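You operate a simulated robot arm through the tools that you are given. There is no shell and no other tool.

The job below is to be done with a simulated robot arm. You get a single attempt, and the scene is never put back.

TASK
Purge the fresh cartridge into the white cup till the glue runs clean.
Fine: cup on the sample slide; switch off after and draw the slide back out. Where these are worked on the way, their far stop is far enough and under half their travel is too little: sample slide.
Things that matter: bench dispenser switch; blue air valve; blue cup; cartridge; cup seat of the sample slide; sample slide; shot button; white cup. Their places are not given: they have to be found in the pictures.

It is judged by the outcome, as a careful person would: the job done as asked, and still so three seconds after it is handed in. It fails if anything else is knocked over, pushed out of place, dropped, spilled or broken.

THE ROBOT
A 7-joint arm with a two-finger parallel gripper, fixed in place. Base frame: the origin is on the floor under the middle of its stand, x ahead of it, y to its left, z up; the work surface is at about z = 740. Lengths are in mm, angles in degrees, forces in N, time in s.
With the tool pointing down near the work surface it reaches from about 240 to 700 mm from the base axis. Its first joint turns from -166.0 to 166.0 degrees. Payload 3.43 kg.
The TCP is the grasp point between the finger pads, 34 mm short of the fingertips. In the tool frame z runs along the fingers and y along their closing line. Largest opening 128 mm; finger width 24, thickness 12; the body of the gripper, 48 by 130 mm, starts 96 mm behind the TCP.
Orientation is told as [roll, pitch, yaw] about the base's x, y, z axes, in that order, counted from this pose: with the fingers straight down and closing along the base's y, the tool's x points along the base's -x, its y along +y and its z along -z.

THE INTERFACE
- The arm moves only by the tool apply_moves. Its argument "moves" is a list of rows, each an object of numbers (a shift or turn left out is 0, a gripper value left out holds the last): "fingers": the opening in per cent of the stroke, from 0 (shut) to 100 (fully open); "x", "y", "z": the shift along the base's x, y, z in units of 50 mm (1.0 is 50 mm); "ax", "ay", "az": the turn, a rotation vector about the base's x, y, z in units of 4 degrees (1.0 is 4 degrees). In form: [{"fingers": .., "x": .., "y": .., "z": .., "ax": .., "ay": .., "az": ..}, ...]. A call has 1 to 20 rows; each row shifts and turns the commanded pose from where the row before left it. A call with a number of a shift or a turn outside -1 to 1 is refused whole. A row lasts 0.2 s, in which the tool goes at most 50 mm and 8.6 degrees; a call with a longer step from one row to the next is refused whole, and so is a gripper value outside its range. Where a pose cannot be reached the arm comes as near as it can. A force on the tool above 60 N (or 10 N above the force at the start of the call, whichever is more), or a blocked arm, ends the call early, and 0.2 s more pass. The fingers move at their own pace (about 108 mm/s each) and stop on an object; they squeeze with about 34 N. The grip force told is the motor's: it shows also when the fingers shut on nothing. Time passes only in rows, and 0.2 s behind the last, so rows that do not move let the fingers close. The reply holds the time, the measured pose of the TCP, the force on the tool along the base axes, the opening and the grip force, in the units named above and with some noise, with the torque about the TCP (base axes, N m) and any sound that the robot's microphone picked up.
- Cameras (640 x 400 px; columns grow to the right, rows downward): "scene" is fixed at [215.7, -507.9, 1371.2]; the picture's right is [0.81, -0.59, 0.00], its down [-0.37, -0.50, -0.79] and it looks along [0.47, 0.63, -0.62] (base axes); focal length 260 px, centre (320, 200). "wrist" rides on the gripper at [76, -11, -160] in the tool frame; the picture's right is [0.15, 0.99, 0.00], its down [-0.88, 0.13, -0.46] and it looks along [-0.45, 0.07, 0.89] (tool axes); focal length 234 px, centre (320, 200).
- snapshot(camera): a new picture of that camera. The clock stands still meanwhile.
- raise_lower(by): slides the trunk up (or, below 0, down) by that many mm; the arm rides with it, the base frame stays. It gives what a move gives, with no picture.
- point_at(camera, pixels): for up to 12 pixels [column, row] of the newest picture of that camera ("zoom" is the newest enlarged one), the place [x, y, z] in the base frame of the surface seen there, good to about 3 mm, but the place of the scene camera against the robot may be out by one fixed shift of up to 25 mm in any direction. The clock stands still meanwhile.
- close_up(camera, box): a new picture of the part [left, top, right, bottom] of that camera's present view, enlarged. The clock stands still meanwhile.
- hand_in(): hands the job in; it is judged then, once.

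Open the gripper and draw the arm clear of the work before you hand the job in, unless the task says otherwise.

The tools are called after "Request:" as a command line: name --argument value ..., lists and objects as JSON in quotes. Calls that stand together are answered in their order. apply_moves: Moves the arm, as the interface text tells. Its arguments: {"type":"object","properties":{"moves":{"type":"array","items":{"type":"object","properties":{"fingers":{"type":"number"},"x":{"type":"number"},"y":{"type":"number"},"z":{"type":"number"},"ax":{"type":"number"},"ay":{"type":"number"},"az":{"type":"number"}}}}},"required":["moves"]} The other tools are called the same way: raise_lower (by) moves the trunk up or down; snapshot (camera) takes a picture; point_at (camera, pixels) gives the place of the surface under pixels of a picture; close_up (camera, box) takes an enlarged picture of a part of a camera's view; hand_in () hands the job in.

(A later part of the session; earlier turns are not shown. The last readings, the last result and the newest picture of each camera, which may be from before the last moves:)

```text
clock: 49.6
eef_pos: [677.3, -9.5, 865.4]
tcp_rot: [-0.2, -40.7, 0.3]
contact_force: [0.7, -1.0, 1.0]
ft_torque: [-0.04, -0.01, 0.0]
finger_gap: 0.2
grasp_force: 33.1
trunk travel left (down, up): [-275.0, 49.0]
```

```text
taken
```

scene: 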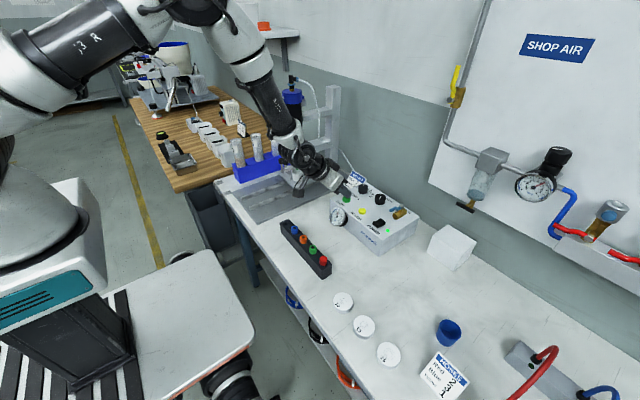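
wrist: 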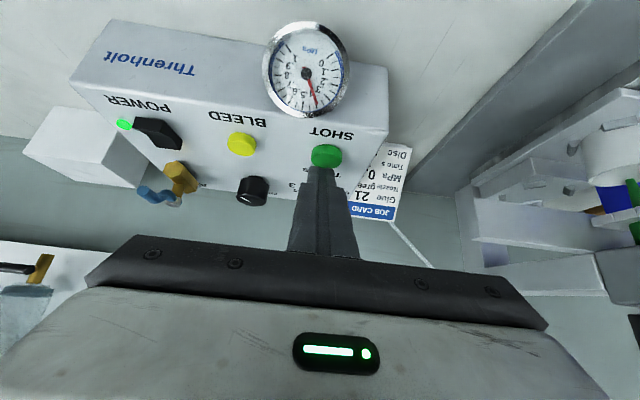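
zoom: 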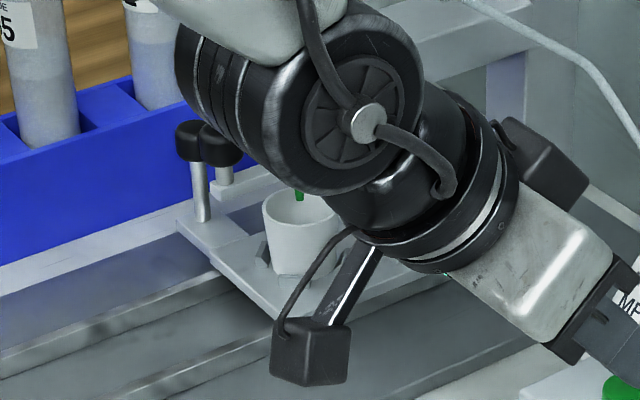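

The arm blocks the scene view of the cup. A vertical tool above the SHOT button should let the wrist camera see into the cup from above, so I'll rise and rotate back to vertical.

Request:
apply_moves --moves '[{"z": 0.8}, {"z": 0.8}, {"ay": 1}, {"ay": 1}, {"ay": 1}, {"ay": 1}, {"ay": 1}, {"ay": 1}, {"ay": 1}, {"ay": 1}, {"ay": 1}, {"ay": 1}, {"ay": 0.17, "x": 0.26}, {}]'

Request:
snapshot --camera "wrist"

Request:
snapshot --camera "scene"

```text
clock: 52.6
eef_pos: [690.2, -8.2, 944.8]
tcp_rot: [-0.1, 0.0, 0.1]
contact_force: [-0.2, -0.3, 0.9]
ft_torque: [-0.02, 0.01, -0.01]
finger_gap: 0.3
grasp_force: 33.0
trunk travel left (down, up): [-275.0, 49.0]
```

```text
taken
```

wrist: 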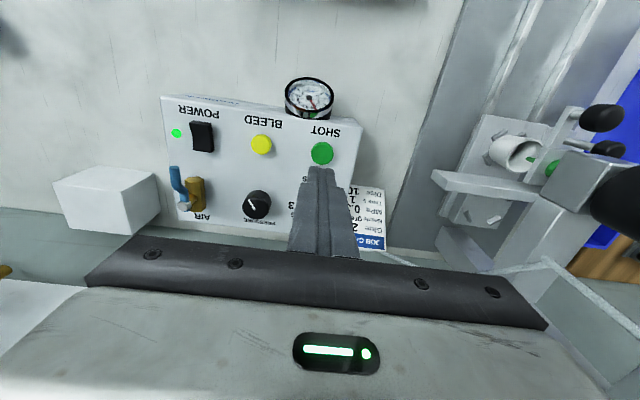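

```text
taken
```

scene: 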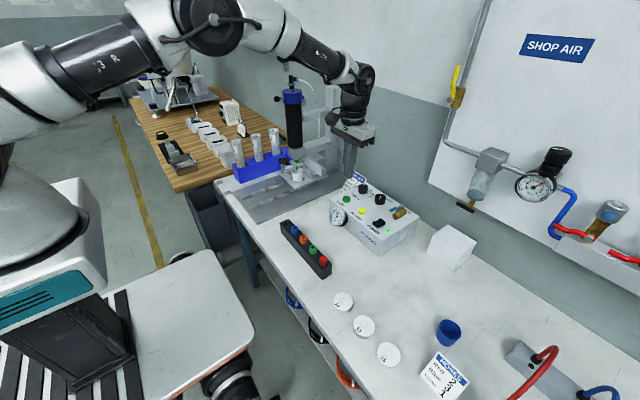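

Now both cameras see the cup, in the wrist view at (522,152). I'll zoom in to look inside.

Request:
close_up --camera "wrist" --box '[485, 125, 565, 185]'

Request:
close_up --camera "scene" --box '[280, 155, 320, 190]'

Request:
close_up --camera "wrist" --box '[160, 70, 370, 230]'

```text
6.67 times, centred on (525, 155) of wrist
```

zoom: 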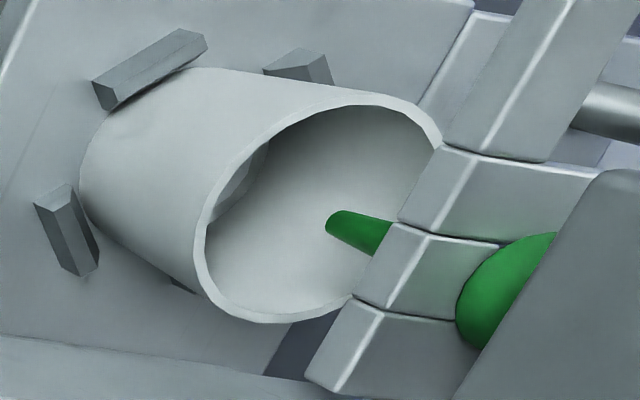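

```text
11.43 times, centred on (300, 172) of scene
```

zoom: 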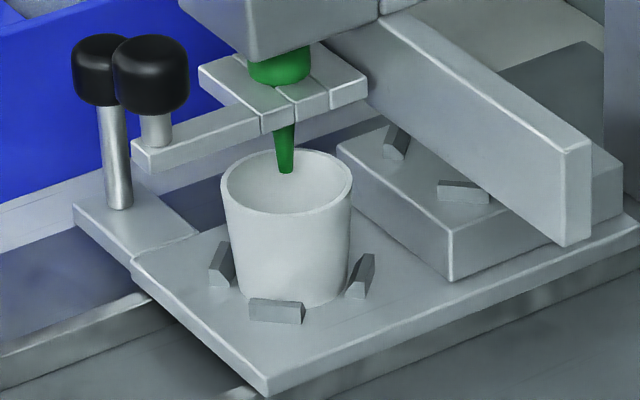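

```text
2.50 times, centred on (265, 150) of wrist
```

zoom: 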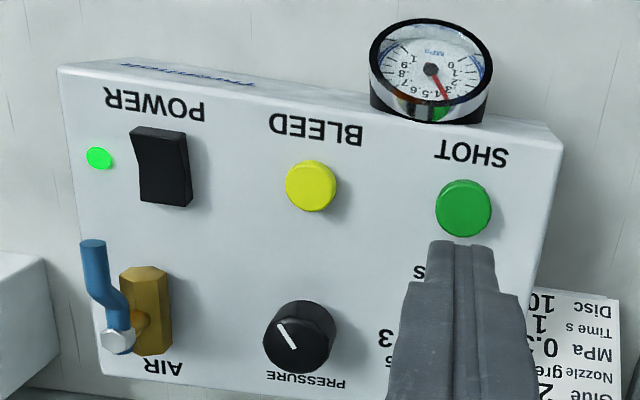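

I can't tell whether any glue is in the cup, apart from a faint greyish patch at the bottom left of the interior. I'll zoom in more on the interior.

Request:
close_up --camera "wrist" --box '[505, 140, 545, 170]'

Request:
point_at --camera "zoom" --pixels '[[150, 170], [110, 220], [250, 200], [200, 120], [350, 180], [250, 300]]'

```text
13.33 times, centred on (525, 155) of wrist
```

zoom: 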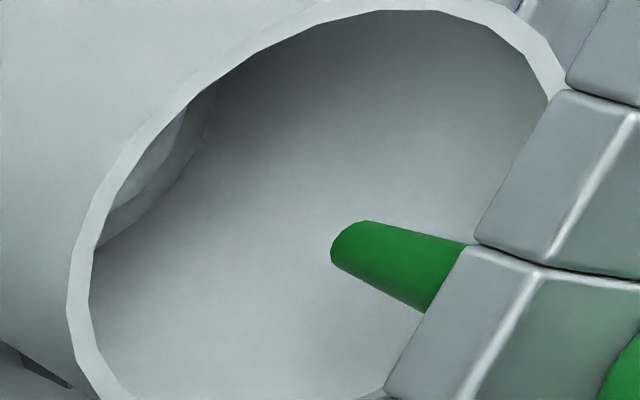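

```text
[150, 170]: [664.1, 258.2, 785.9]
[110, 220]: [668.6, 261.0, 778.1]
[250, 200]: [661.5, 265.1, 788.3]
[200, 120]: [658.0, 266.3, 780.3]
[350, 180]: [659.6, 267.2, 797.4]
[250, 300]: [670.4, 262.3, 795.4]
```

There is a greyish blob at the bottom of the cup (z≈786 against the floor at 778), so the shot came out and the air is on. I'll raise the camera for a better look at its colour.

Request:
apply_moves --moves '[{"z": 0.9, "y": 0.3}, {"z": 0.9, "y": 0.3}, {}]'

Request:
snapshot --camera "wrist"

```text
clock: 53.4
eef_pos: [692.7, 22.5, 1035.7]
tcp_rot: [0.0, -0.1, 0.1]
contact_force: [-0.6, -0.2, -0.6]
ft_torque: [0.03, -0.01, -0.01]
finger_gap: 0.0
grasp_force: 33.2
trunk travel left (down, up): [-275.0, 49.0]
```

```text
taken
```

wrist: 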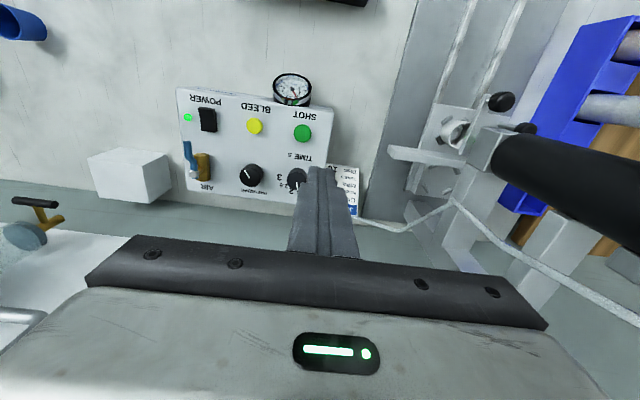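

Request:
close_up --camera "wrist" --box '[435, 112, 475, 142]'

Request:
close_up --camera "wrist" --box '[270, 65, 310, 110]'

```text
13.33 times, centred on (455, 127) of wrist
```

zoom: 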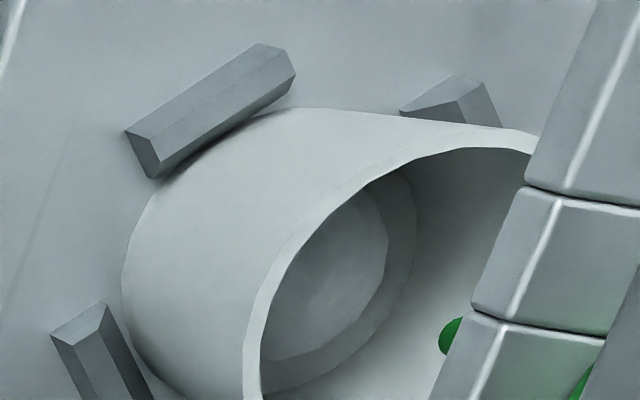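

```text
8.89 times, centred on (290, 88) of wrist
```

zoom: 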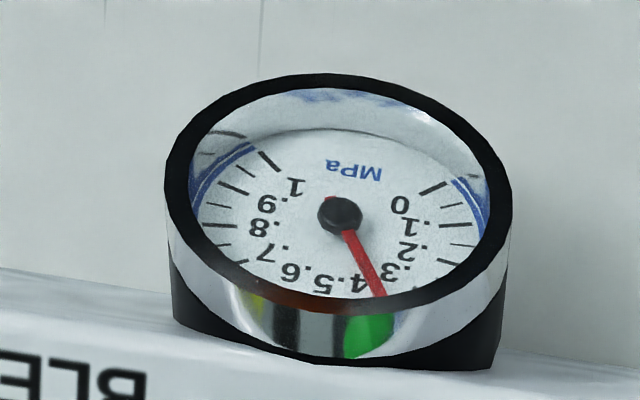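

The cup now holds a greyish mottled pool of glue. I'll press SHOT again with the vertical tool and watch how the colour develops.

Request:
apply_moves --moves '[{"y": -0.3, "z": -0.8}, {"y": -0.3, "z": -0.8, "x": -0.02}, {"z": -0.8}, {"z": -0.6}, {}]'

Request:
close_up --camera "scene" --box '[320, 170, 390, 230]'

```text
clock: 54.6
eef_pos: [687.5, -7.9, 884.6]
tcp_rot: [-0.2, -0.1, 0.1]
contact_force: [0.0, 1.2, -0.4]
ft_torque: [0.02, 0.0, -0.01]
finger_gap: 0.0
grasp_force: 34.1
trunk travel left (down, up): [-275.0, 49.0]
```

```text
6.67 times, centred on (355, 200) of scene
```

zoom: 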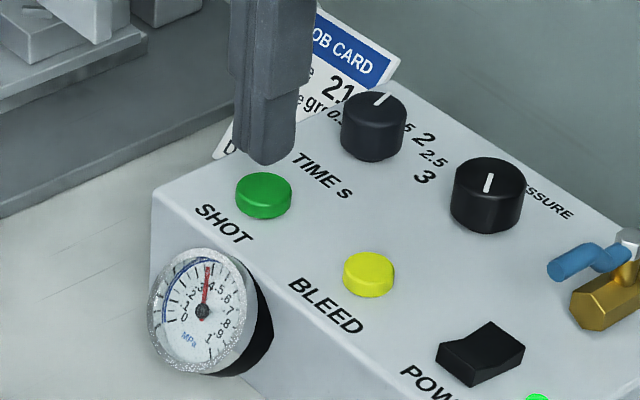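

The tip is directly above the SHOT button. I'll descend to it and press.

Request:
apply_moves --moves '[{"z": -0.3}, {"z": -0.1}, {"z": -0.05}, {"z": -0.05}, {}]'

Request:
close_up --camera "wrist" --box '[480, 100, 640, 220]'

```text
clock: 55.8
eef_pos: [688.8, -7.4, 860.8]
tcp_rot: [-0.1, -0.1, 0.2]
contact_force: [0.6, 0.1, -0.8]
ft_torque: [0.01, 0.0, 0.02]
finger_gap: 0.0
grasp_force: 32.7
trunk travel left (down, up): [-275.0, 49.0]
```

```text
3.33 times, centred on (560, 160) of wrist
```

zoom: 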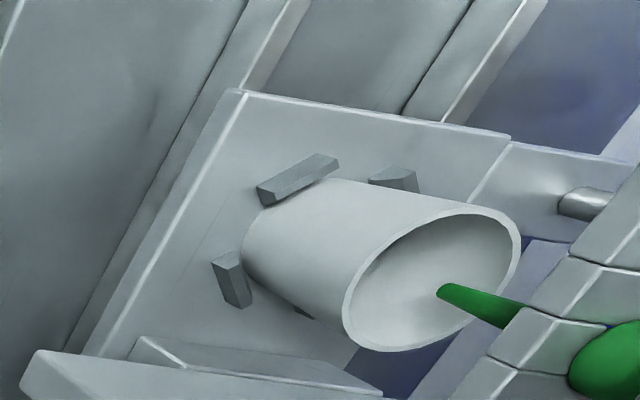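

No contact yet at z≈861, so I'll press a little more.

Request:
apply_moves --moves '[{"z": -0.06}, {"z": -0.03}]'

Request:
close_up --camera "wrist" --box '[480, 100, 640, 220]'

```text
clock: 56.4
eef_pos: [687.9, -8.1, 856.3]
tcp_rot: [0.0, -0.1, 0.1]
contact_force: [-0.9, 0.6, 3.9]
ft_torque: [0.05, 0.02, -0.02]
finger_gap: 0.1
grasp_force: 32.9
trunk travel left (down, up): [-275.0, 49.0]
heard: click
```

```text
3.33 times, centred on (560, 160) of wrist
```

zoom: 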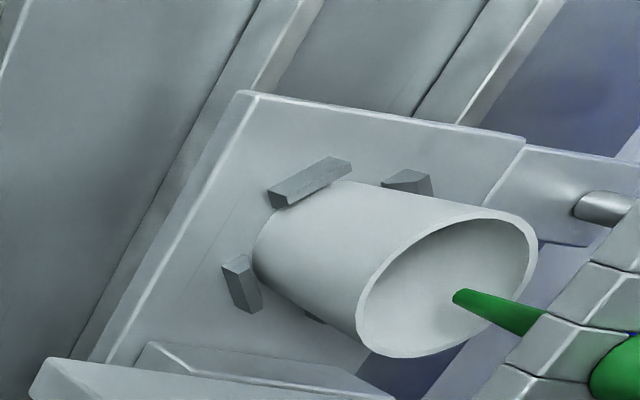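

Click heard. I'll lift off and take pictures as the shot runs.

Request:
apply_moves --moves '[{"z": 0.15}]'

Request:
close_up --camera "wrist" --box '[540, 130, 640, 200]'

Request:
apply_moves --moves '[{"z": 0.5}, {"z": 0.9}, {"z": 0.9}]'

Request:
close_up --camera "wrist" --box '[450, 100, 560, 180]'

```text
clock: 56.8
eef_pos: [688.3, -8.6, 861.7]
tcp_rot: [-0.1, 0.0, 0.1]
contact_force: [-0.2, -0.2, -0.3]
ft_torque: [-0.01, -0.02, 0.03]
finger_gap: 0.0
grasp_force: 33.3
trunk travel left (down, up): [-275.0, 49.0]
```

```text
5.71 times, centred on (590, 165) of wrist
```

zoom: 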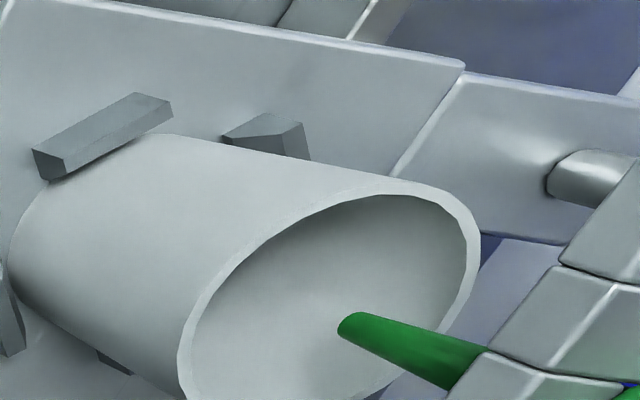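

```text
clock: 57.6
eef_pos: [686.1, -6.2, 978.9]
tcp_rot: [-0.1, -0.1, 0.1]
contact_force: [0.6, -0.9, -0.3]
ft_torque: [-0.05, 0.0, 0.01]
finger_gap: 0.0
grasp_force: 32.8
trunk travel left (down, up): [-275.0, 49.0]
```

```text
5.00 times, centred on (505, 140) of wrist
```

zoom: 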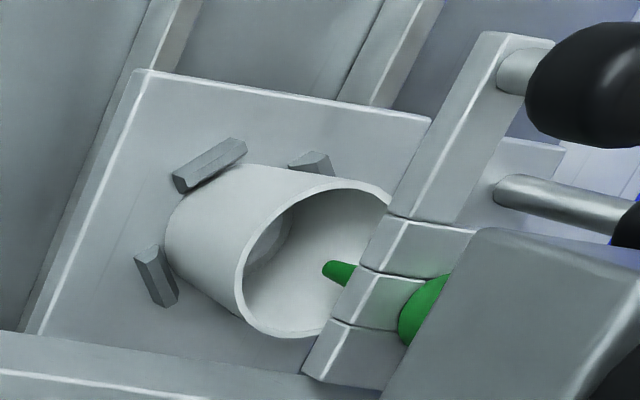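

No stream was visible in those frames. I'll go back to the same high viewpoint and compare the glue pool.

Request:
apply_moves --moves '[{"z": 0.6, "y": 0.3, "x": 0.06}, {"z": 0.54, "y": 0.3, "x": 0.06}, {}]'

Request:
snapshot --camera "wrist"

Request:
close_up --camera "wrist" --box '[435, 112, 475, 142]'

```text
clock: 58.4
eef_pos: [695.2, 22.1, 1036.3]
tcp_rot: [-0.1, -0.1, 0.1]
contact_force: [0.0, 0.3, -0.1]
ft_torque: [-0.02, -0.01, 0.02]
finger_gap: 0.0
grasp_force: 32.9
trunk travel left (down, up): [-275.0, 49.0]
```

```text
taken
```

wrist: 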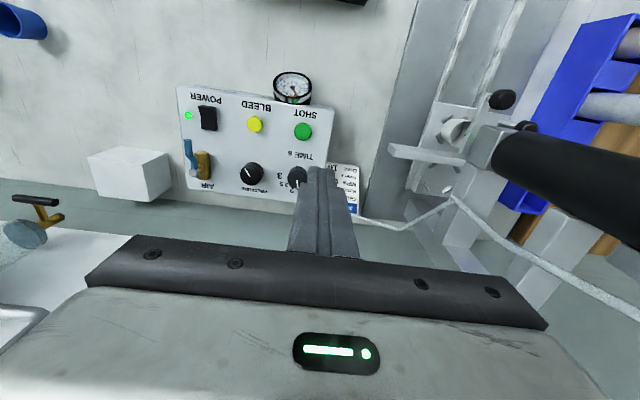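

```text
13.33 times, centred on (455, 127) of wrist
```

zoom: 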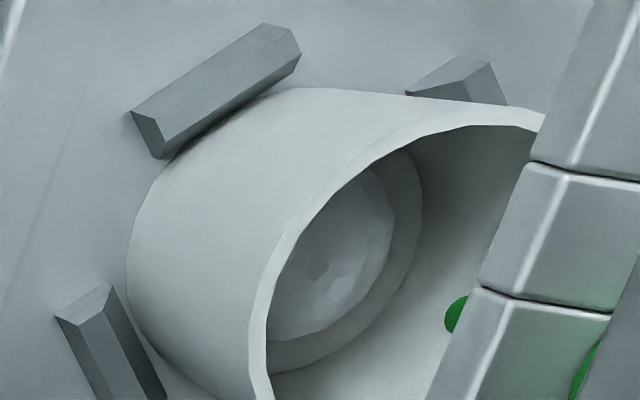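

The glue dome has grown and shows some darker mottling. I'll zoom in tighter to judge its appearance before the next shot.

Request:
close_up --camera "wrist" --box '[450, 122, 466, 138]'

Request:
close_up --camera "scene" --box '[288, 155, 312, 175]'

```text
16.00 times, centred on (458, 130) of wrist
```

zoom: 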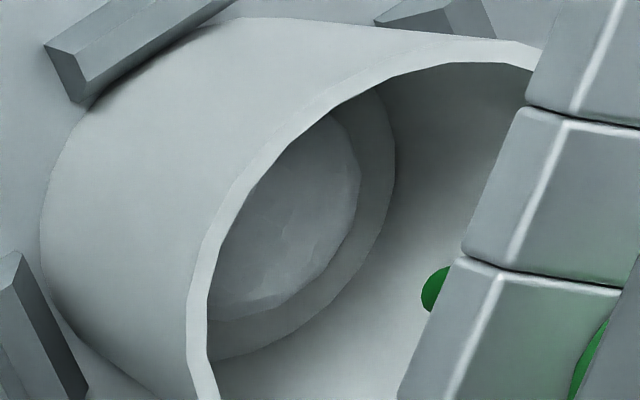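

```text
16.00 times, centred on (300, 165) of scene
```

zoom: 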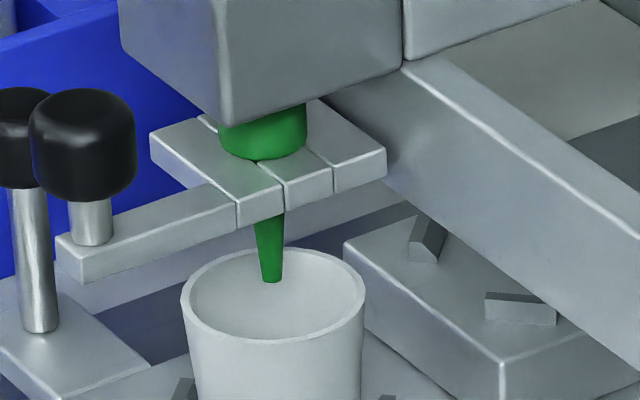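

The dome is grey and slightly cloudy, which doesn't look clearly clean yet. I'll give a third shot and compare.

Request:
apply_moves --moves '[{"y": -0.3, "z": -0.8, "x": -0.04}, {"y": -0.3, "z": -0.8, "x": -0.04}, {"z": -0.9}, {"z": -0.7}, {"z": -0.2}, {"z": -0.1}, {"z": -0.06}, {"z": -0.05}]'

Request:
close_up --camera "wrist" --box '[540, 130, 640, 200]'

```text
clock: 60.2
eef_pos: [689.7, -7.1, 856.0]
tcp_rot: [-0.1, -0.2, 0.2]
contact_force: [-1.1, -0.3, 4.8]
ft_torque: [0.0, 0.01, -0.01]
finger_gap: 0.0
grasp_force: 33.3
trunk travel left (down, up): [-275.0, 49.0]
heard: click
```

```text
5.71 times, centred on (590, 165) of wrist
```

zoom: 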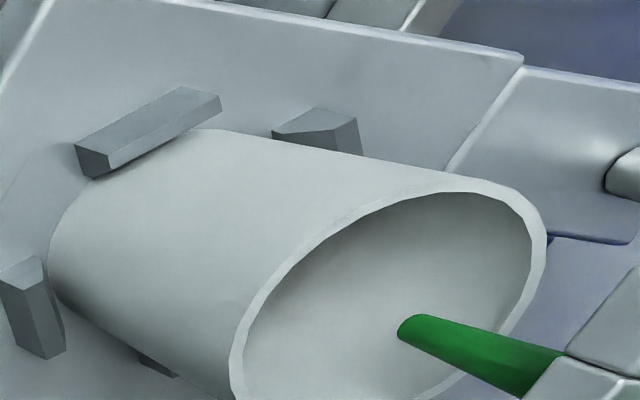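

Click heard for the third shot. I'll wait with short steps, watching the nozzle, then rise to look.

Request:
apply_moves --moves '[{"z": 0.2}]'

Request:
close_up --camera "wrist" --box '[560, 130, 640, 190]'

Request:
apply_moves --moves '[{"z": 0.2}, {}]'

Request:
close_up --camera "wrist" --box '[540, 120, 640, 190]'

Request:
apply_moves --moves '[{"z": 0.8}, {"z": 0.8}, {"z": 0.8, "y": 0.3, "x": 0.05}, {"z": 0.75, "y": 0.3, "x": 0.05}, {}]'

Request:
snapshot --camera "wrist"

Request:
close_up --camera "wrist" --box '[435, 112, 475, 142]'

```text
clock: 60.6
eef_pos: [689.8, -8.0, 864.5]
tcp_rot: [-0.1, 0.0, 0.0]
contact_force: [0.2, -0.9, -0.2]
ft_torque: [-0.03, -0.01, -0.03]
finger_gap: 0.0
grasp_force: 33.0
trunk travel left (down, up): [-275.0, 49.0]
```

```text
6.67 times, centred on (600, 160) of wrist
```

zoom: 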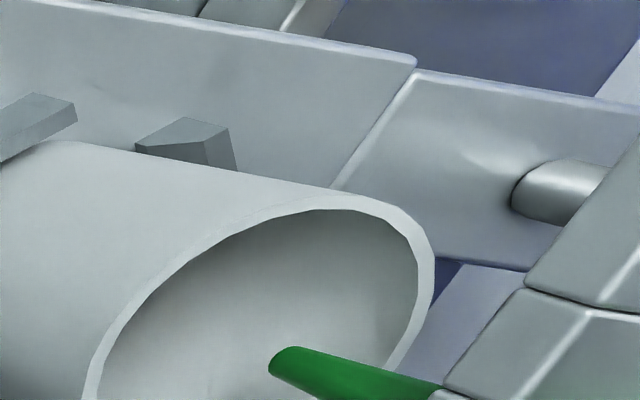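

```text
clock: 61.2
eef_pos: [691.0, -8.1, 874.8]
tcp_rot: [-0.1, -0.2, 0.1]
contact_force: [-1.1, -0.8, 0.0]
ft_torque: [0.01, 0.03, -0.05]
finger_gap: 0.0
grasp_force: 33.1
trunk travel left (down, up): [-275.0, 49.0]
```

```text
5.71 times, centred on (590, 155) of wrist
```

zoom: 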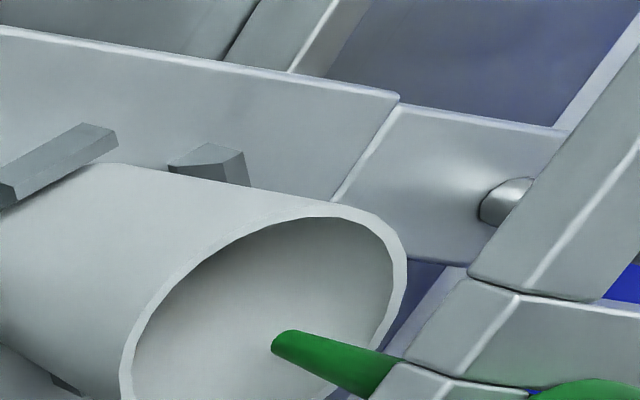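

```text
clock: 62.4
eef_pos: [692.9, 19.3, 1031.6]
tcp_rot: [0.0, 0.0, 0.1]
contact_force: [0.5, -0.2, -0.9]
ft_torque: [-0.01, 0.02, 0.02]
finger_gap: 0.0
grasp_force: 33.1
trunk travel left (down, up): [-275.0, 49.0]
```

```text
taken
```

wrist: 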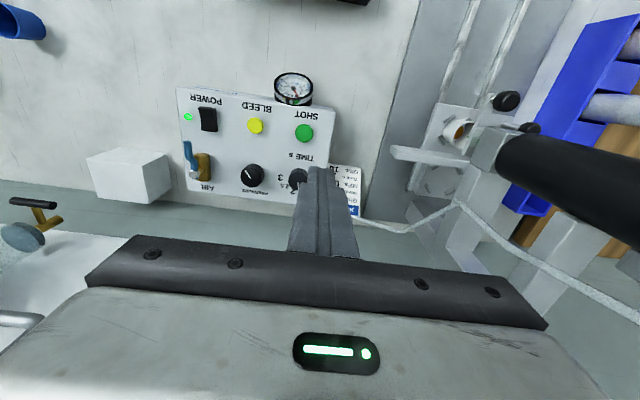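

```text
13.33 times, centred on (455, 127) of wrist
```

zoom: 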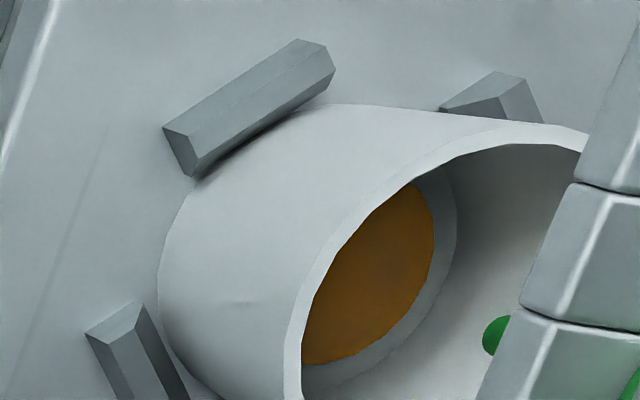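

After the third shot the pool is a solid amber colour, where before it was grey and frothy. I'll zoom closer for streaks or bubbles, and compare with the colour of tube 21.

Request:
close_up --camera "wrist" --box '[449, 118, 467, 140]'

Request:
close_up --camera "scene" --box '[225, 120, 290, 185]'

Request:
close_up --camera "scene" --box '[288, 155, 312, 175]'

```text
16.00 times, centred on (458, 129) of wrist
```

zoom: 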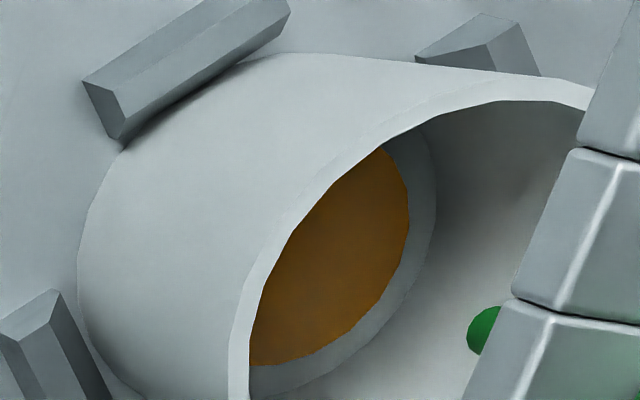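

```text
6.15 times, centred on (258, 152) of scene
```

zoom: 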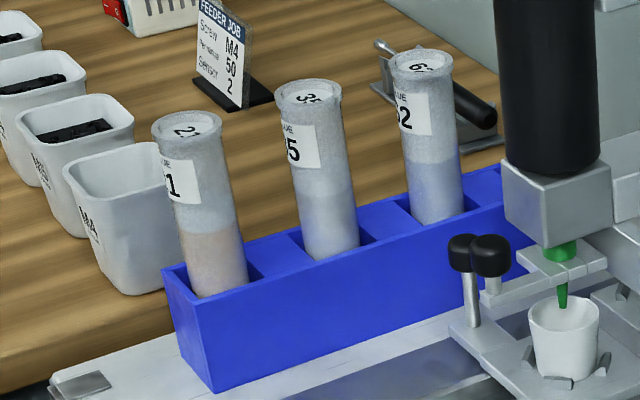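

```text
16.00 times, centred on (300, 165) of scene
```

zoom: 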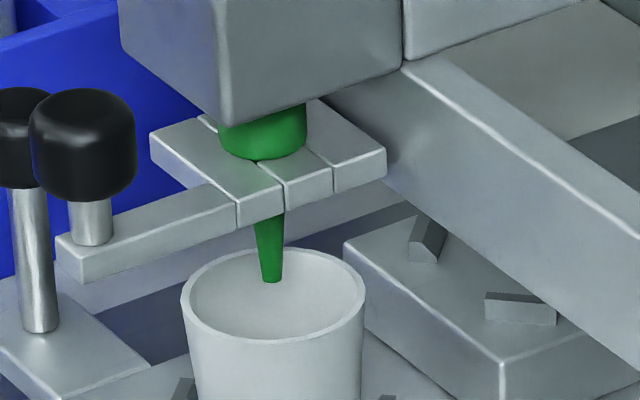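

The glue is now a uniform amber, matching glue 21's colour, whereas the first two shots were cloudy grey, so it runs clean. Next I'll switch the power off by pressing the raised front half of the rocker, around (681,-153), with the vertical tool.

Request:
apply_moves --moves '[{"y": -0.8, "x": -0.06}, {"y": -0.8, "x": -0.06}, {"y": -0.8, "x": -0.06}, {"y": -0.8, "x": -0.06}, {"y": -0.26, "z": -0.6}, {"z": -0.9}, {"z": -0.9}, {}]'

Request:
snapshot --camera "wrist"

Request:
close_up --camera "scene" --box '[350, 180, 420, 240]'

```text
clock: 64.2
eef_pos: [684.9, -150.0, 912.2]
tcp_rot: [-0.1, 0.0, 0.1]
contact_force: [0.7, 0.0, 0.2]
ft_torque: [0.03, 0.02, -0.01]
finger_gap: 0.1
grasp_force: 32.7
trunk travel left (down, up): [-275.0, 49.0]
```

```text
taken
```

wrist: 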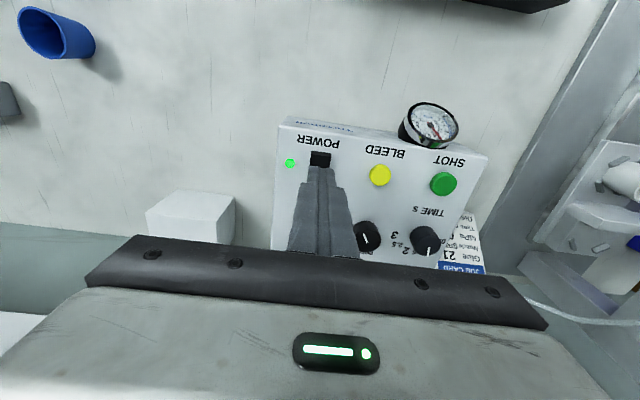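

```text
6.67 times, centred on (385, 210) of scene
```

zoom: 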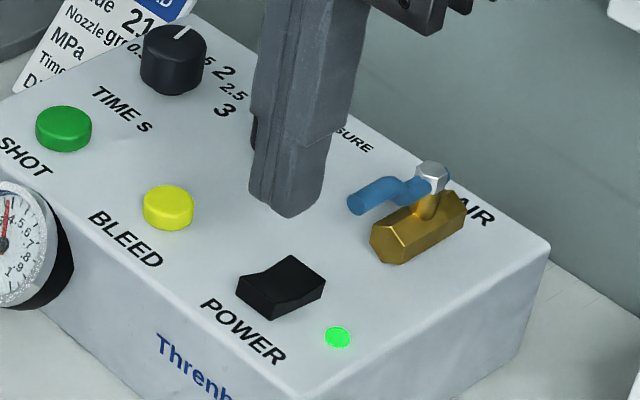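

The tip is above the rocker and the LED is still green. I'll shift slightly forward over the raised front half and descend.

Request:
apply_moves --moves '[{"x": -0.14, "y": -0.05}, {"z": -0.4}, {"z": -0.3}, {}]'

Request:
close_up --camera "scene" --box '[350, 180, 420, 240]'

```text
clock: 65.2
eef_pos: [676.1, -152.7, 876.1]
tcp_rot: [-0.1, -0.1, 0.1]
contact_force: [-0.4, 0.1, 0.6]
ft_torque: [0.02, 0.03, -0.02]
finger_gap: 0.0
grasp_force: 33.3
trunk travel left (down, up): [-275.0, 49.0]
```

```text
6.67 times, centred on (385, 210) of scene
```

zoom: 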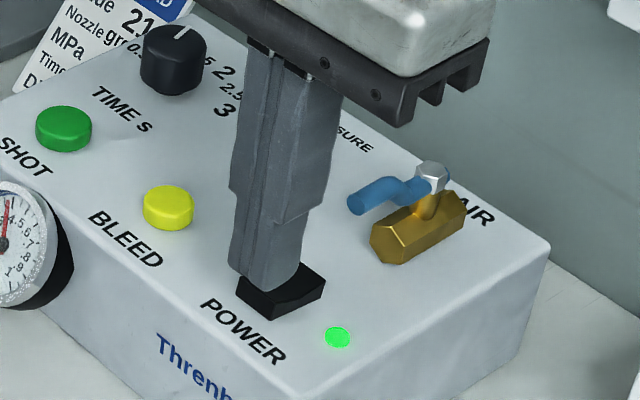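

Positioned over the front half of the rocker. Pressing down in small steps now.

Request:
apply_moves --moves '[{"z": -0.14}, {"z": -0.06}, {}]'

Request:
apply_moves --moves '[{"z": -0.06}, {}]'

Request:
close_up --camera "scene" --box '[350, 180, 420, 240]'

```text
clock: 66.0
eef_pos: [675.0, -153.6, 866.8]
tcp_rot: [-0.1, 0.0, 0.1]
contact_force: [0.0, -0.5, -0.3]
ft_torque: [0.01, -0.01, 0.01]
finger_gap: 0.0
grasp_force: 33.2
trunk travel left (down, up): [-275.0, 49.0]
```

```text
clock: 66.6
eef_pos: [675.5, -153.0, 864.4]
tcp_rot: [-0.1, -0.1, 0.1]
contact_force: [-2.1, -0.3, 2.8]
ft_torque: [0.0, 0.08, 0.0]
finger_gap: 0.3
grasp_force: 32.8
trunk travel left (down, up): [-275.0, 49.0]
```

```text
6.67 times, centred on (385, 210) of scene
```

zoom: 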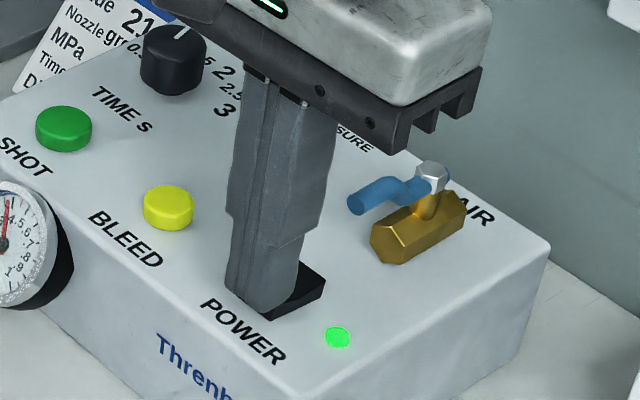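

Contact has begun at 2.8 N and the LED is still green, so I'll press a little further.

Request:
apply_moves --moves '[{"z": -0.05}, {}]'

Request:
close_up --camera "scene" --box '[350, 180, 420, 240]'

```text
clock: 67.2
eef_pos: [676.7, -153.6, 860.6]
tcp_rot: [0.0, -0.1, 0.1]
contact_force: [-0.3, 0.6, 0.8]
ft_torque: [0.01, -0.01, -0.01]
finger_gap: 0.1
grasp_force: 33.0
trunk travel left (down, up): [-275.0, 49.0]
```

```text
6.67 times, centred on (385, 210) of scene
```

zoom: 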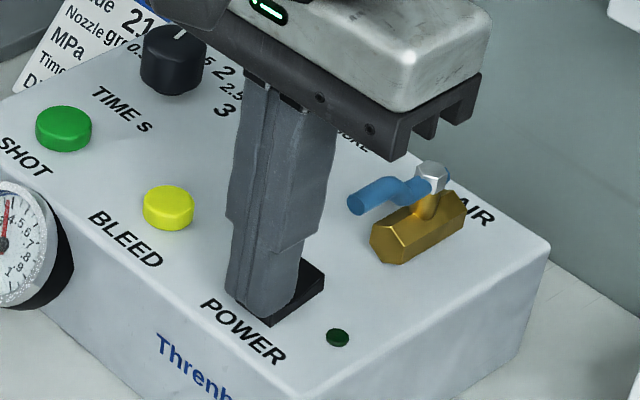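

The LED is dark, so power is off. I'll lift, travel at height back to the slide side, then tilt 40° again to reach the knob.

Request:
apply_moves --moves '[{"z": 0.7}, {"z": 0.8}, {"z": 0.7}, {"x": -0.4, "y": 0.85}, {"x": -0.4, "y": 0.85}, {"x": -0.4, "y": 0.85}, {"x": -0.4, "y": 0.85}, {"x": -0.4, "y": 0.85}, {"x": -0.4, "y": 0.85}, {"x": -0.4, "y": 0.85}, {"x": -0.4, "y": 0.85}, {"x": -0.4, "y": 0.85}, {"x": -0.4, "y": 0.85}, {"x": -0.4, "y": 0.85}, {"y": 0.26}, {}]'

Request:
snapshot --camera "scene"

```text
clock: 70.6
eef_pos: [455.7, 327.2, 972.8]
tcp_rot: [-0.1, -0.1, 0.1]
contact_force: [0.1, -0.6, -0.9]
ft_torque: [-0.01, 0.01, -0.02]
finger_gap: 0.2
grasp_force: 32.6
trunk travel left (down, up): [-275.0, 49.0]
```

```text
taken
```

scene: 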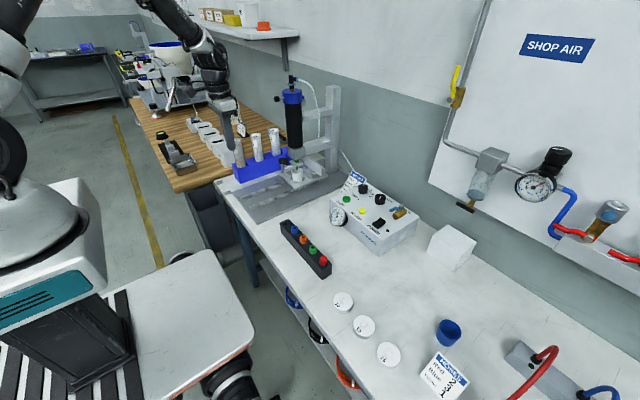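

Back beside the slide at (456,327,973). I'll tilt 40° and open the fingers to about 48 mm, then check the knob position.

Request:
apply_moves --moves '[{"ay": -1, "fingers": 38}, {"ay": -1}, {"ay": -1}, {"ay": -1}, {"ay": -1}, {"ay": -1}, {"ay": -1}, {"ay": -1}, {"ay": -1}, {"ay": -1}, {"x": 0.66}, {"x": 0.66}, {}]'

Request:
snapshot --camera "wrist"

Request:
close_up --camera "wrist" --box '[220, 80, 350, 180]'

```text
clock: 73.4
eef_pos: [524.5, 326.7, 971.1]
tcp_rot: [-0.4, -39.9, 0.2]
contact_force: [0.2, -0.3, 0.0]
ft_torque: [0.03, 0.02, 0.04]
finger_gap: 48.6
grasp_force: 0.1
trunk travel left (down, up): [-275.0, 49.0]
```

```text
taken
```

wrist: 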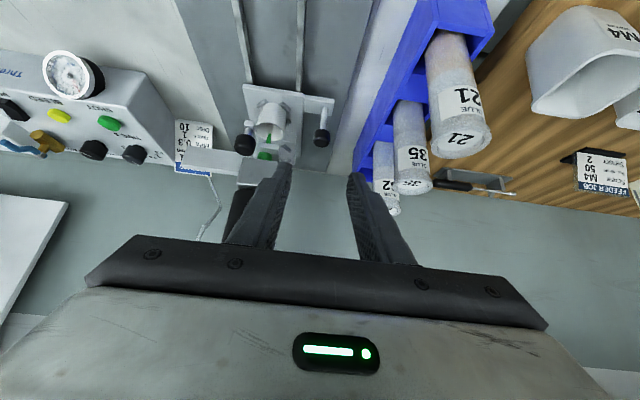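

```text
4.00 times, centred on (285, 130) of wrist
```

zoom: 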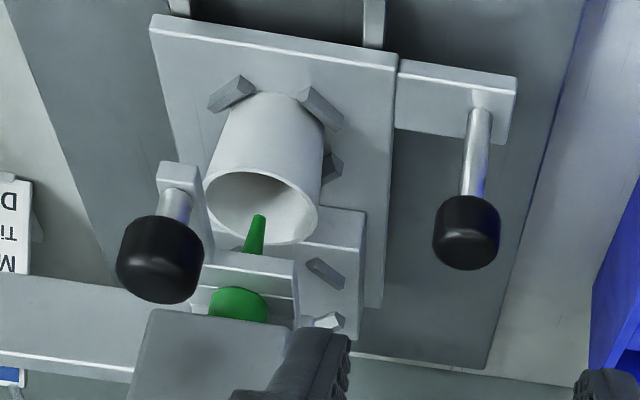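

The view matches my earlier retreat pose. I'll measure the knob now for the approach.

Request:
point_at --camera "zoom" --pixels '[[466, 235], [440, 235], [492, 235], [466, 255], [466, 210], [478, 150]]'

```text
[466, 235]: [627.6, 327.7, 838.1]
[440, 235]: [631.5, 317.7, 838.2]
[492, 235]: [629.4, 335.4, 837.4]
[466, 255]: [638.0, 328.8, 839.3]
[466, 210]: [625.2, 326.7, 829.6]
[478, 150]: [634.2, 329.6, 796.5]
```

The knob is at about (636,327.5,832). I'll approach along the tool axis with the fingers straddling it.

Request:
apply_moves --moves '[{"x": 0.37, "z": -0.48, "y": 0.02}, {"x": 0.37, "z": -0.46}, {"x": 0.37, "z": -0.46}, {"x": 0.37, "z": -0.45}, {"x": 0.37, "z": -0.45}, {"x": 0.36, "z": -0.43}, {}]'

Request:
snapshot --camera "wrist"

Request:
close_up --camera "scene" --box '[225, 120, 345, 210]'

```text
clock: 75.0
eef_pos: [633.3, 329.8, 834.4]
tcp_rot: [-0.4, -40.0, 0.2]
contact_force: [0.1, 0.0, 0.2]
ft_torque: [-0.02, -0.01, 0.03]
finger_gap: 48.6
grasp_force: 0.1
trunk travel left (down, up): [-275.0, 49.0]
```

```text
taken
```

wrist: 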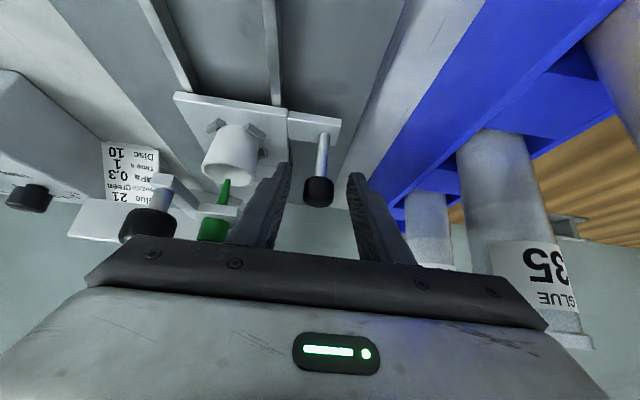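

```text
4.44 times, centred on (285, 165) of scene
```

zoom: 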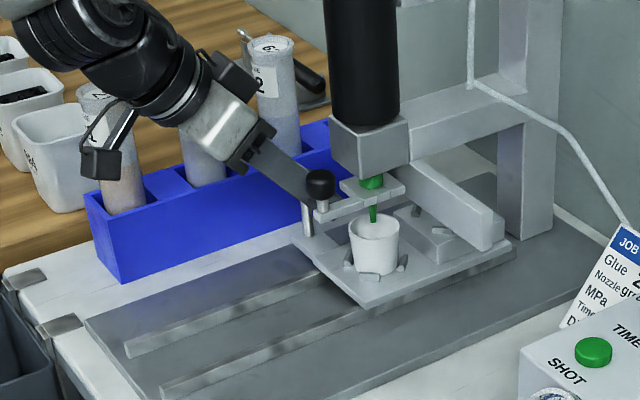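

The knob at (318,192) is between the fingers. Closing the grip.

Request:
apply_moves --moves '[{"fingers": 0}, {}, {}, {}]'

```text
clock: 76.0
eef_pos: [632.7, 327.4, 835.9]
tcp_rot: [-0.2, -40.0, 0.1]
contact_force: [-0.3, -5.1, -1.5]
ft_torque: [0.18, -0.15, -0.05]
finger_gap: 23.7
grasp_force: 45.2
trunk travel left (down, up): [-275.0, 49.0]
```

The knob is gripped with low side force (-5 N). I'll draw the slide back out gently, starting with small steps.

Request:
apply_moves --moves '[{"x": -0.08, "y": -0.02}, {"x": -0.14}, {"x": -0.2}, {"x": -0.2}, {}]'

Request:
close_up --camera "scene" --box '[225, 120, 345, 210]'

```text
clock: 77.2
eef_pos: [600.4, 327.5, 835.0]
tcp_rot: [-0.3, -40.0, 0.3]
contact_force: [-0.7, 2.5, -5.5]
ft_torque: [0.22, -0.58, 0.03]
finger_gap: 23.7
grasp_force: 44.8
trunk travel left (down, up): [-275.0, 49.0]
```

```text
4.44 times, centred on (285, 165) of scene
```

zoom: 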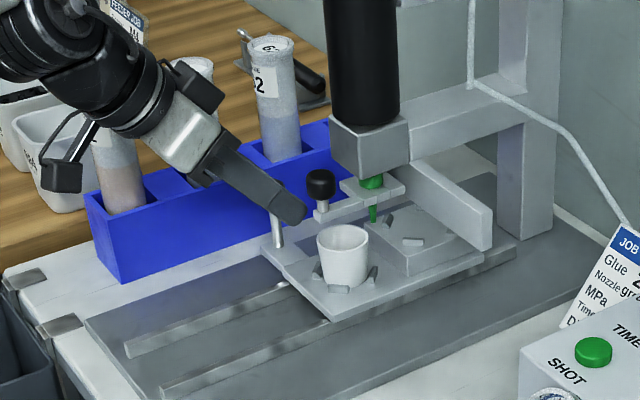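

The slide is coming out with the cup upright in its seat. Continuing to pull.

Request:
apply_moves --moves '[{"x": -0.25}, {"x": -0.25}, {"x": -0.25}, {"x": -0.25}, {"x": -0.25}, {"x": -0.25}, {}]'

Request:
close_up --camera "scene" --box '[205, 120, 345, 220]'

```text
clock: 78.8
eef_pos: [526.2, 328.1, 835.6]
tcp_rot: [-0.1, -40.1, 0.2]
contact_force: [-0.3, 7.3, -2.6]
ft_torque: [0.24, -1.22, 0.05]
finger_gap: 23.5
grasp_force: 45.0
trunk travel left (down, up): [-275.0, 49.0]
```

```text
4.00 times, centred on (275, 170) of scene
```

zoom: 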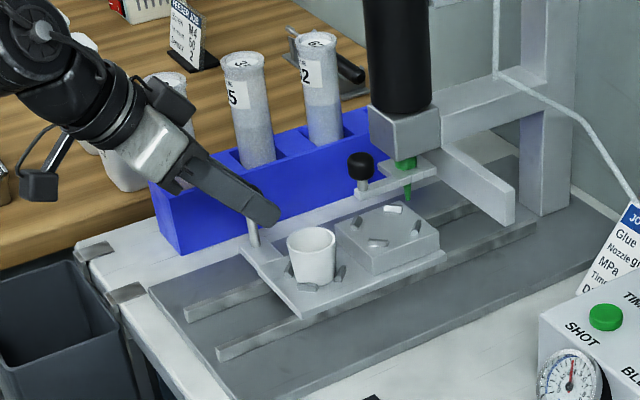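

About 70 mm remain to the original position. I'll continue, slowing near the end.

Request:
apply_moves --moves '[{"x": -0.25, "y": 0.03}, {"x": -0.25}, {"x": -0.25}, {"x": -0.25}, {"x": -0.15}, {}]'

```text
clock: 80.2
eef_pos: [469.8, 327.4, 835.6]
tcp_rot: [-0.4, -40.0, 0.2]
contact_force: [-0.7, 2.5, 1.3]
ft_torque: [0.04, 1.03, -0.04]
finger_gap: 23.8
grasp_force: 44.7
trunk travel left (down, up): [-275.0, 49.0]
```

Request:
apply_moves --moves '[{"x": -0.1}, {"x": -0.08}, {}]'

Request:
apply_moves --moves '[{"x": -0.06}, {}]'

Request:
apply_moves --moves '[{"x": -0.06}, {}]'

Request:
close_up --camera "scene" --box '[205, 120, 345, 220]'

```text
clock: 81.0
eef_pos: [460.2, 326.9, 834.8]
tcp_rot: [-0.3, -40.2, 0.1]
contact_force: [0.2, -0.3, -2.2]
ft_torque: [0.2, -0.08, 0.01]
finger_gap: 23.4
grasp_force: 44.8
trunk travel left (down, up): [-275.0, 49.0]
```

```text
clock: 81.6
eef_pos: [456.4, 327.5, 834.7]
tcp_rot: [-0.4, -40.0, 0.2]
contact_force: [-1.6, -5.5, -8.9]
ft_torque: [0.18, -1.18, -0.04]
finger_gap: 23.5
grasp_force: 45.1
trunk travel left (down, up): [-275.0, 49.0]
```

```text
clock: 82.2
eef_pos: [454.4, 328.5, 835.1]
tcp_rot: [-0.3, -40.0, 0.1]
contact_force: [-4.8, -7.9, -7.2]
ft_torque: [0.12, 0.02, -0.03]
finger_gap: 23.6
grasp_force: 45.2
trunk travel left (down, up): [-275.0, 49.0]
```

```text
4.00 times, centred on (275, 170) of scene
```

zoom: 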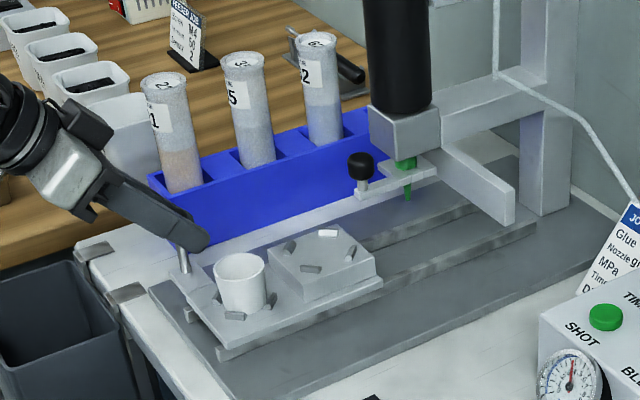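

The slide is almost at its original position and no stop has been felt yet. I'll pull a couple more millimetres to seat it fully out.

Request:
apply_moves --moves '[{"x": -0.06}, {}]'

```text
clock: 82.8
eef_pos: [453.2, 328.1, 834.0]
tcp_rot: [-0.3, -40.1, 0.2]
contact_force: [7.3, -7.5, -9.6]
ft_torque: [0.05, 0.78, 0.02]
finger_gap: 23.4
grasp_force: 44.7
trunk travel left (down, up): [-275.0, 49.0]
```

The +7 N shows the outer stop is reached. I'll ease off, open the fingers, back away along the tool axis and check everything.

Request:
apply_moves --moves '[{"x": 0.03}, {"fingers": 40}, {}, {}, {"x": -0.26, "z": 0.31}, {"x": -0.4, "z": 0.48}, {"x": -0.4, "z": 0.48}, {"x": -0.2, "z": 0.7}, {"z": 0.8}, {}]'

Request:
snapshot --camera "scene"

Request:
close_up --camera "scene" --box '[225, 130, 315, 220]'

Request:
snapshot --camera "wrist"

```text
clock: 85.0
eef_pos: [389.3, 329.0, 972.2]
tcp_rot: [-0.3, -40.1, 0.2]
contact_force: [0.3, 0.4, 0.0]
ft_torque: [0.01, -0.04, 0.03]
finger_gap: 51.0
grasp_force: 0.0
trunk travel left (down, up): [-275.0, 49.0]
```

```text
taken
```

scene: 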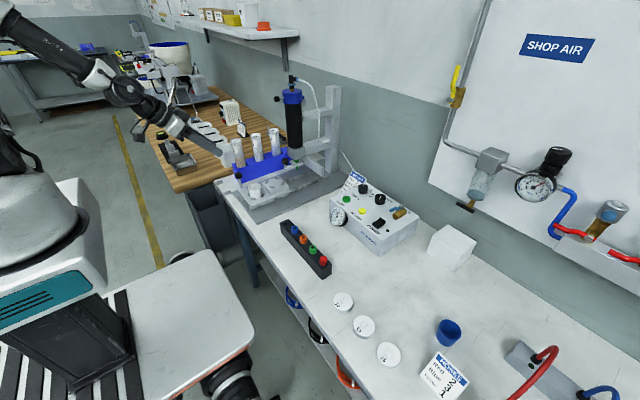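

```text
4.44 times, centred on (270, 175) of scene
```

zoom: 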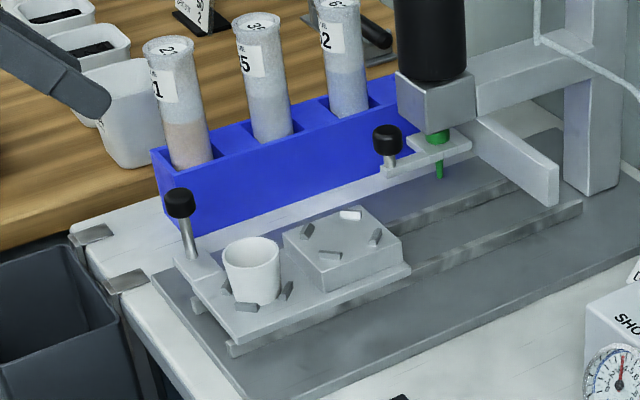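

```text
taken
```

wrist: 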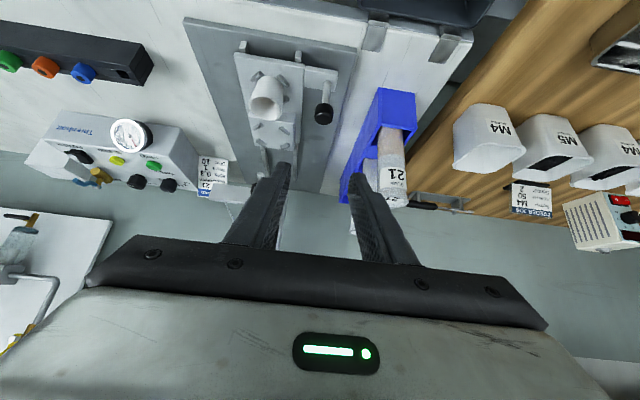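

The slide is back at its original place with the cup seated. I'll return the tool to vertical to look into the cup from above and confirm the glue is clean.

Request:
apply_moves --moves '[{"ay": 1}, {"ay": 1}, {"ay": 1}, {"ay": 1}, {"ay": 1}, {"ay": 1}, {"ay": 1}, {"ay": 1}, {"ay": 1}, {"ay": 1}, {"y": -0.8}, {"y": -0.6}, {}]'

Request:
snapshot --camera "wrist"

```text
clock: 87.8
eef_pos: [389.7, 257.3, 974.7]
tcp_rot: [-0.1, -0.1, 0.2]
contact_force: [0.2, -0.6, -0.2]
ft_torque: [0.02, 0.02, 0.02]
finger_gap: 51.2
grasp_force: 0.2
trunk travel left (down, up): [-275.0, 49.0]
```

```text
taken
```

wrist: 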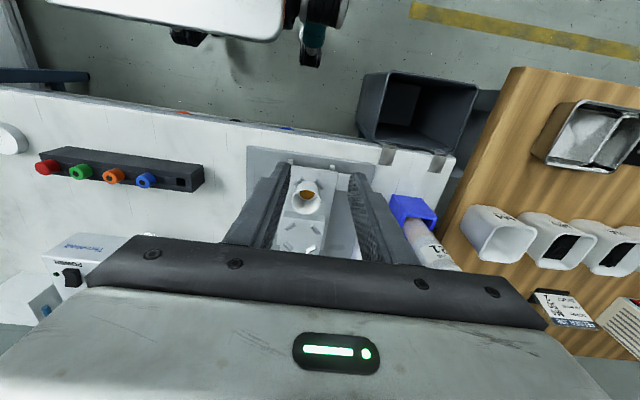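

Request:
close_up --camera "wrist" --box '[285, 175, 330, 220]'

Request:
close_up --camera "scene" --box '[320, 165, 430, 260]'

Request:
close_up --camera "scene" --box '[280, 145, 320, 180]'

```text
8.89 times, centred on (308, 198) of wrist
```

zoom: 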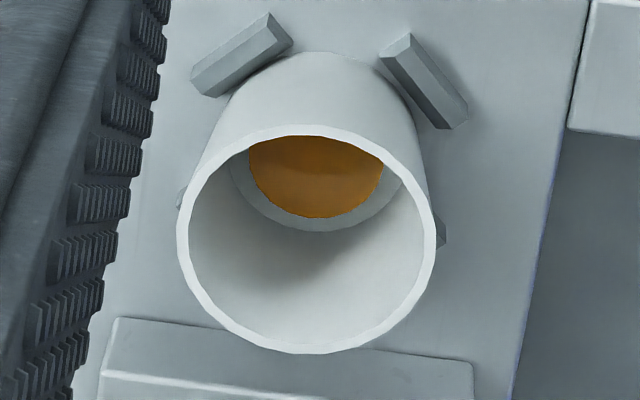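

```text
4.21 times, centred on (375, 212) of scene
```

zoom: 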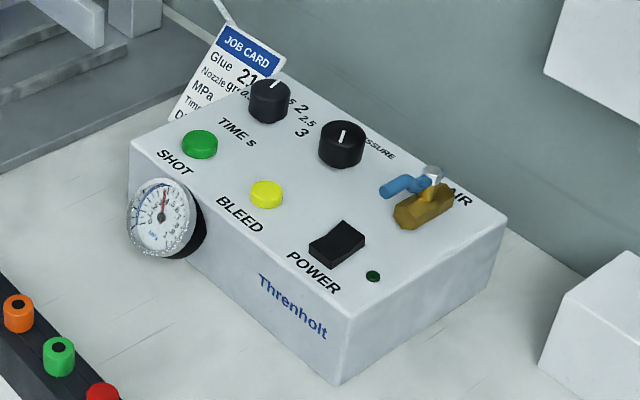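

```text
11.43 times, centred on (300, 162) of scene
```

zoom: 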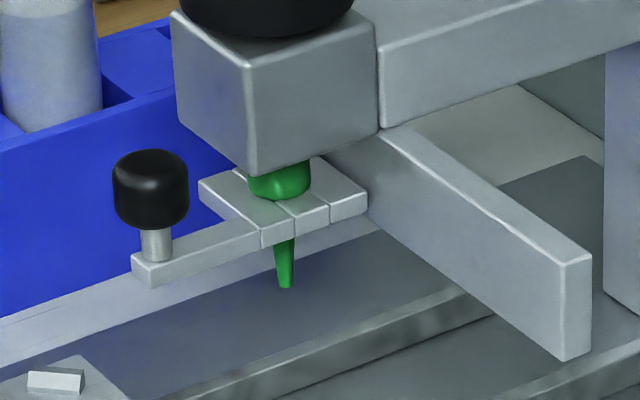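

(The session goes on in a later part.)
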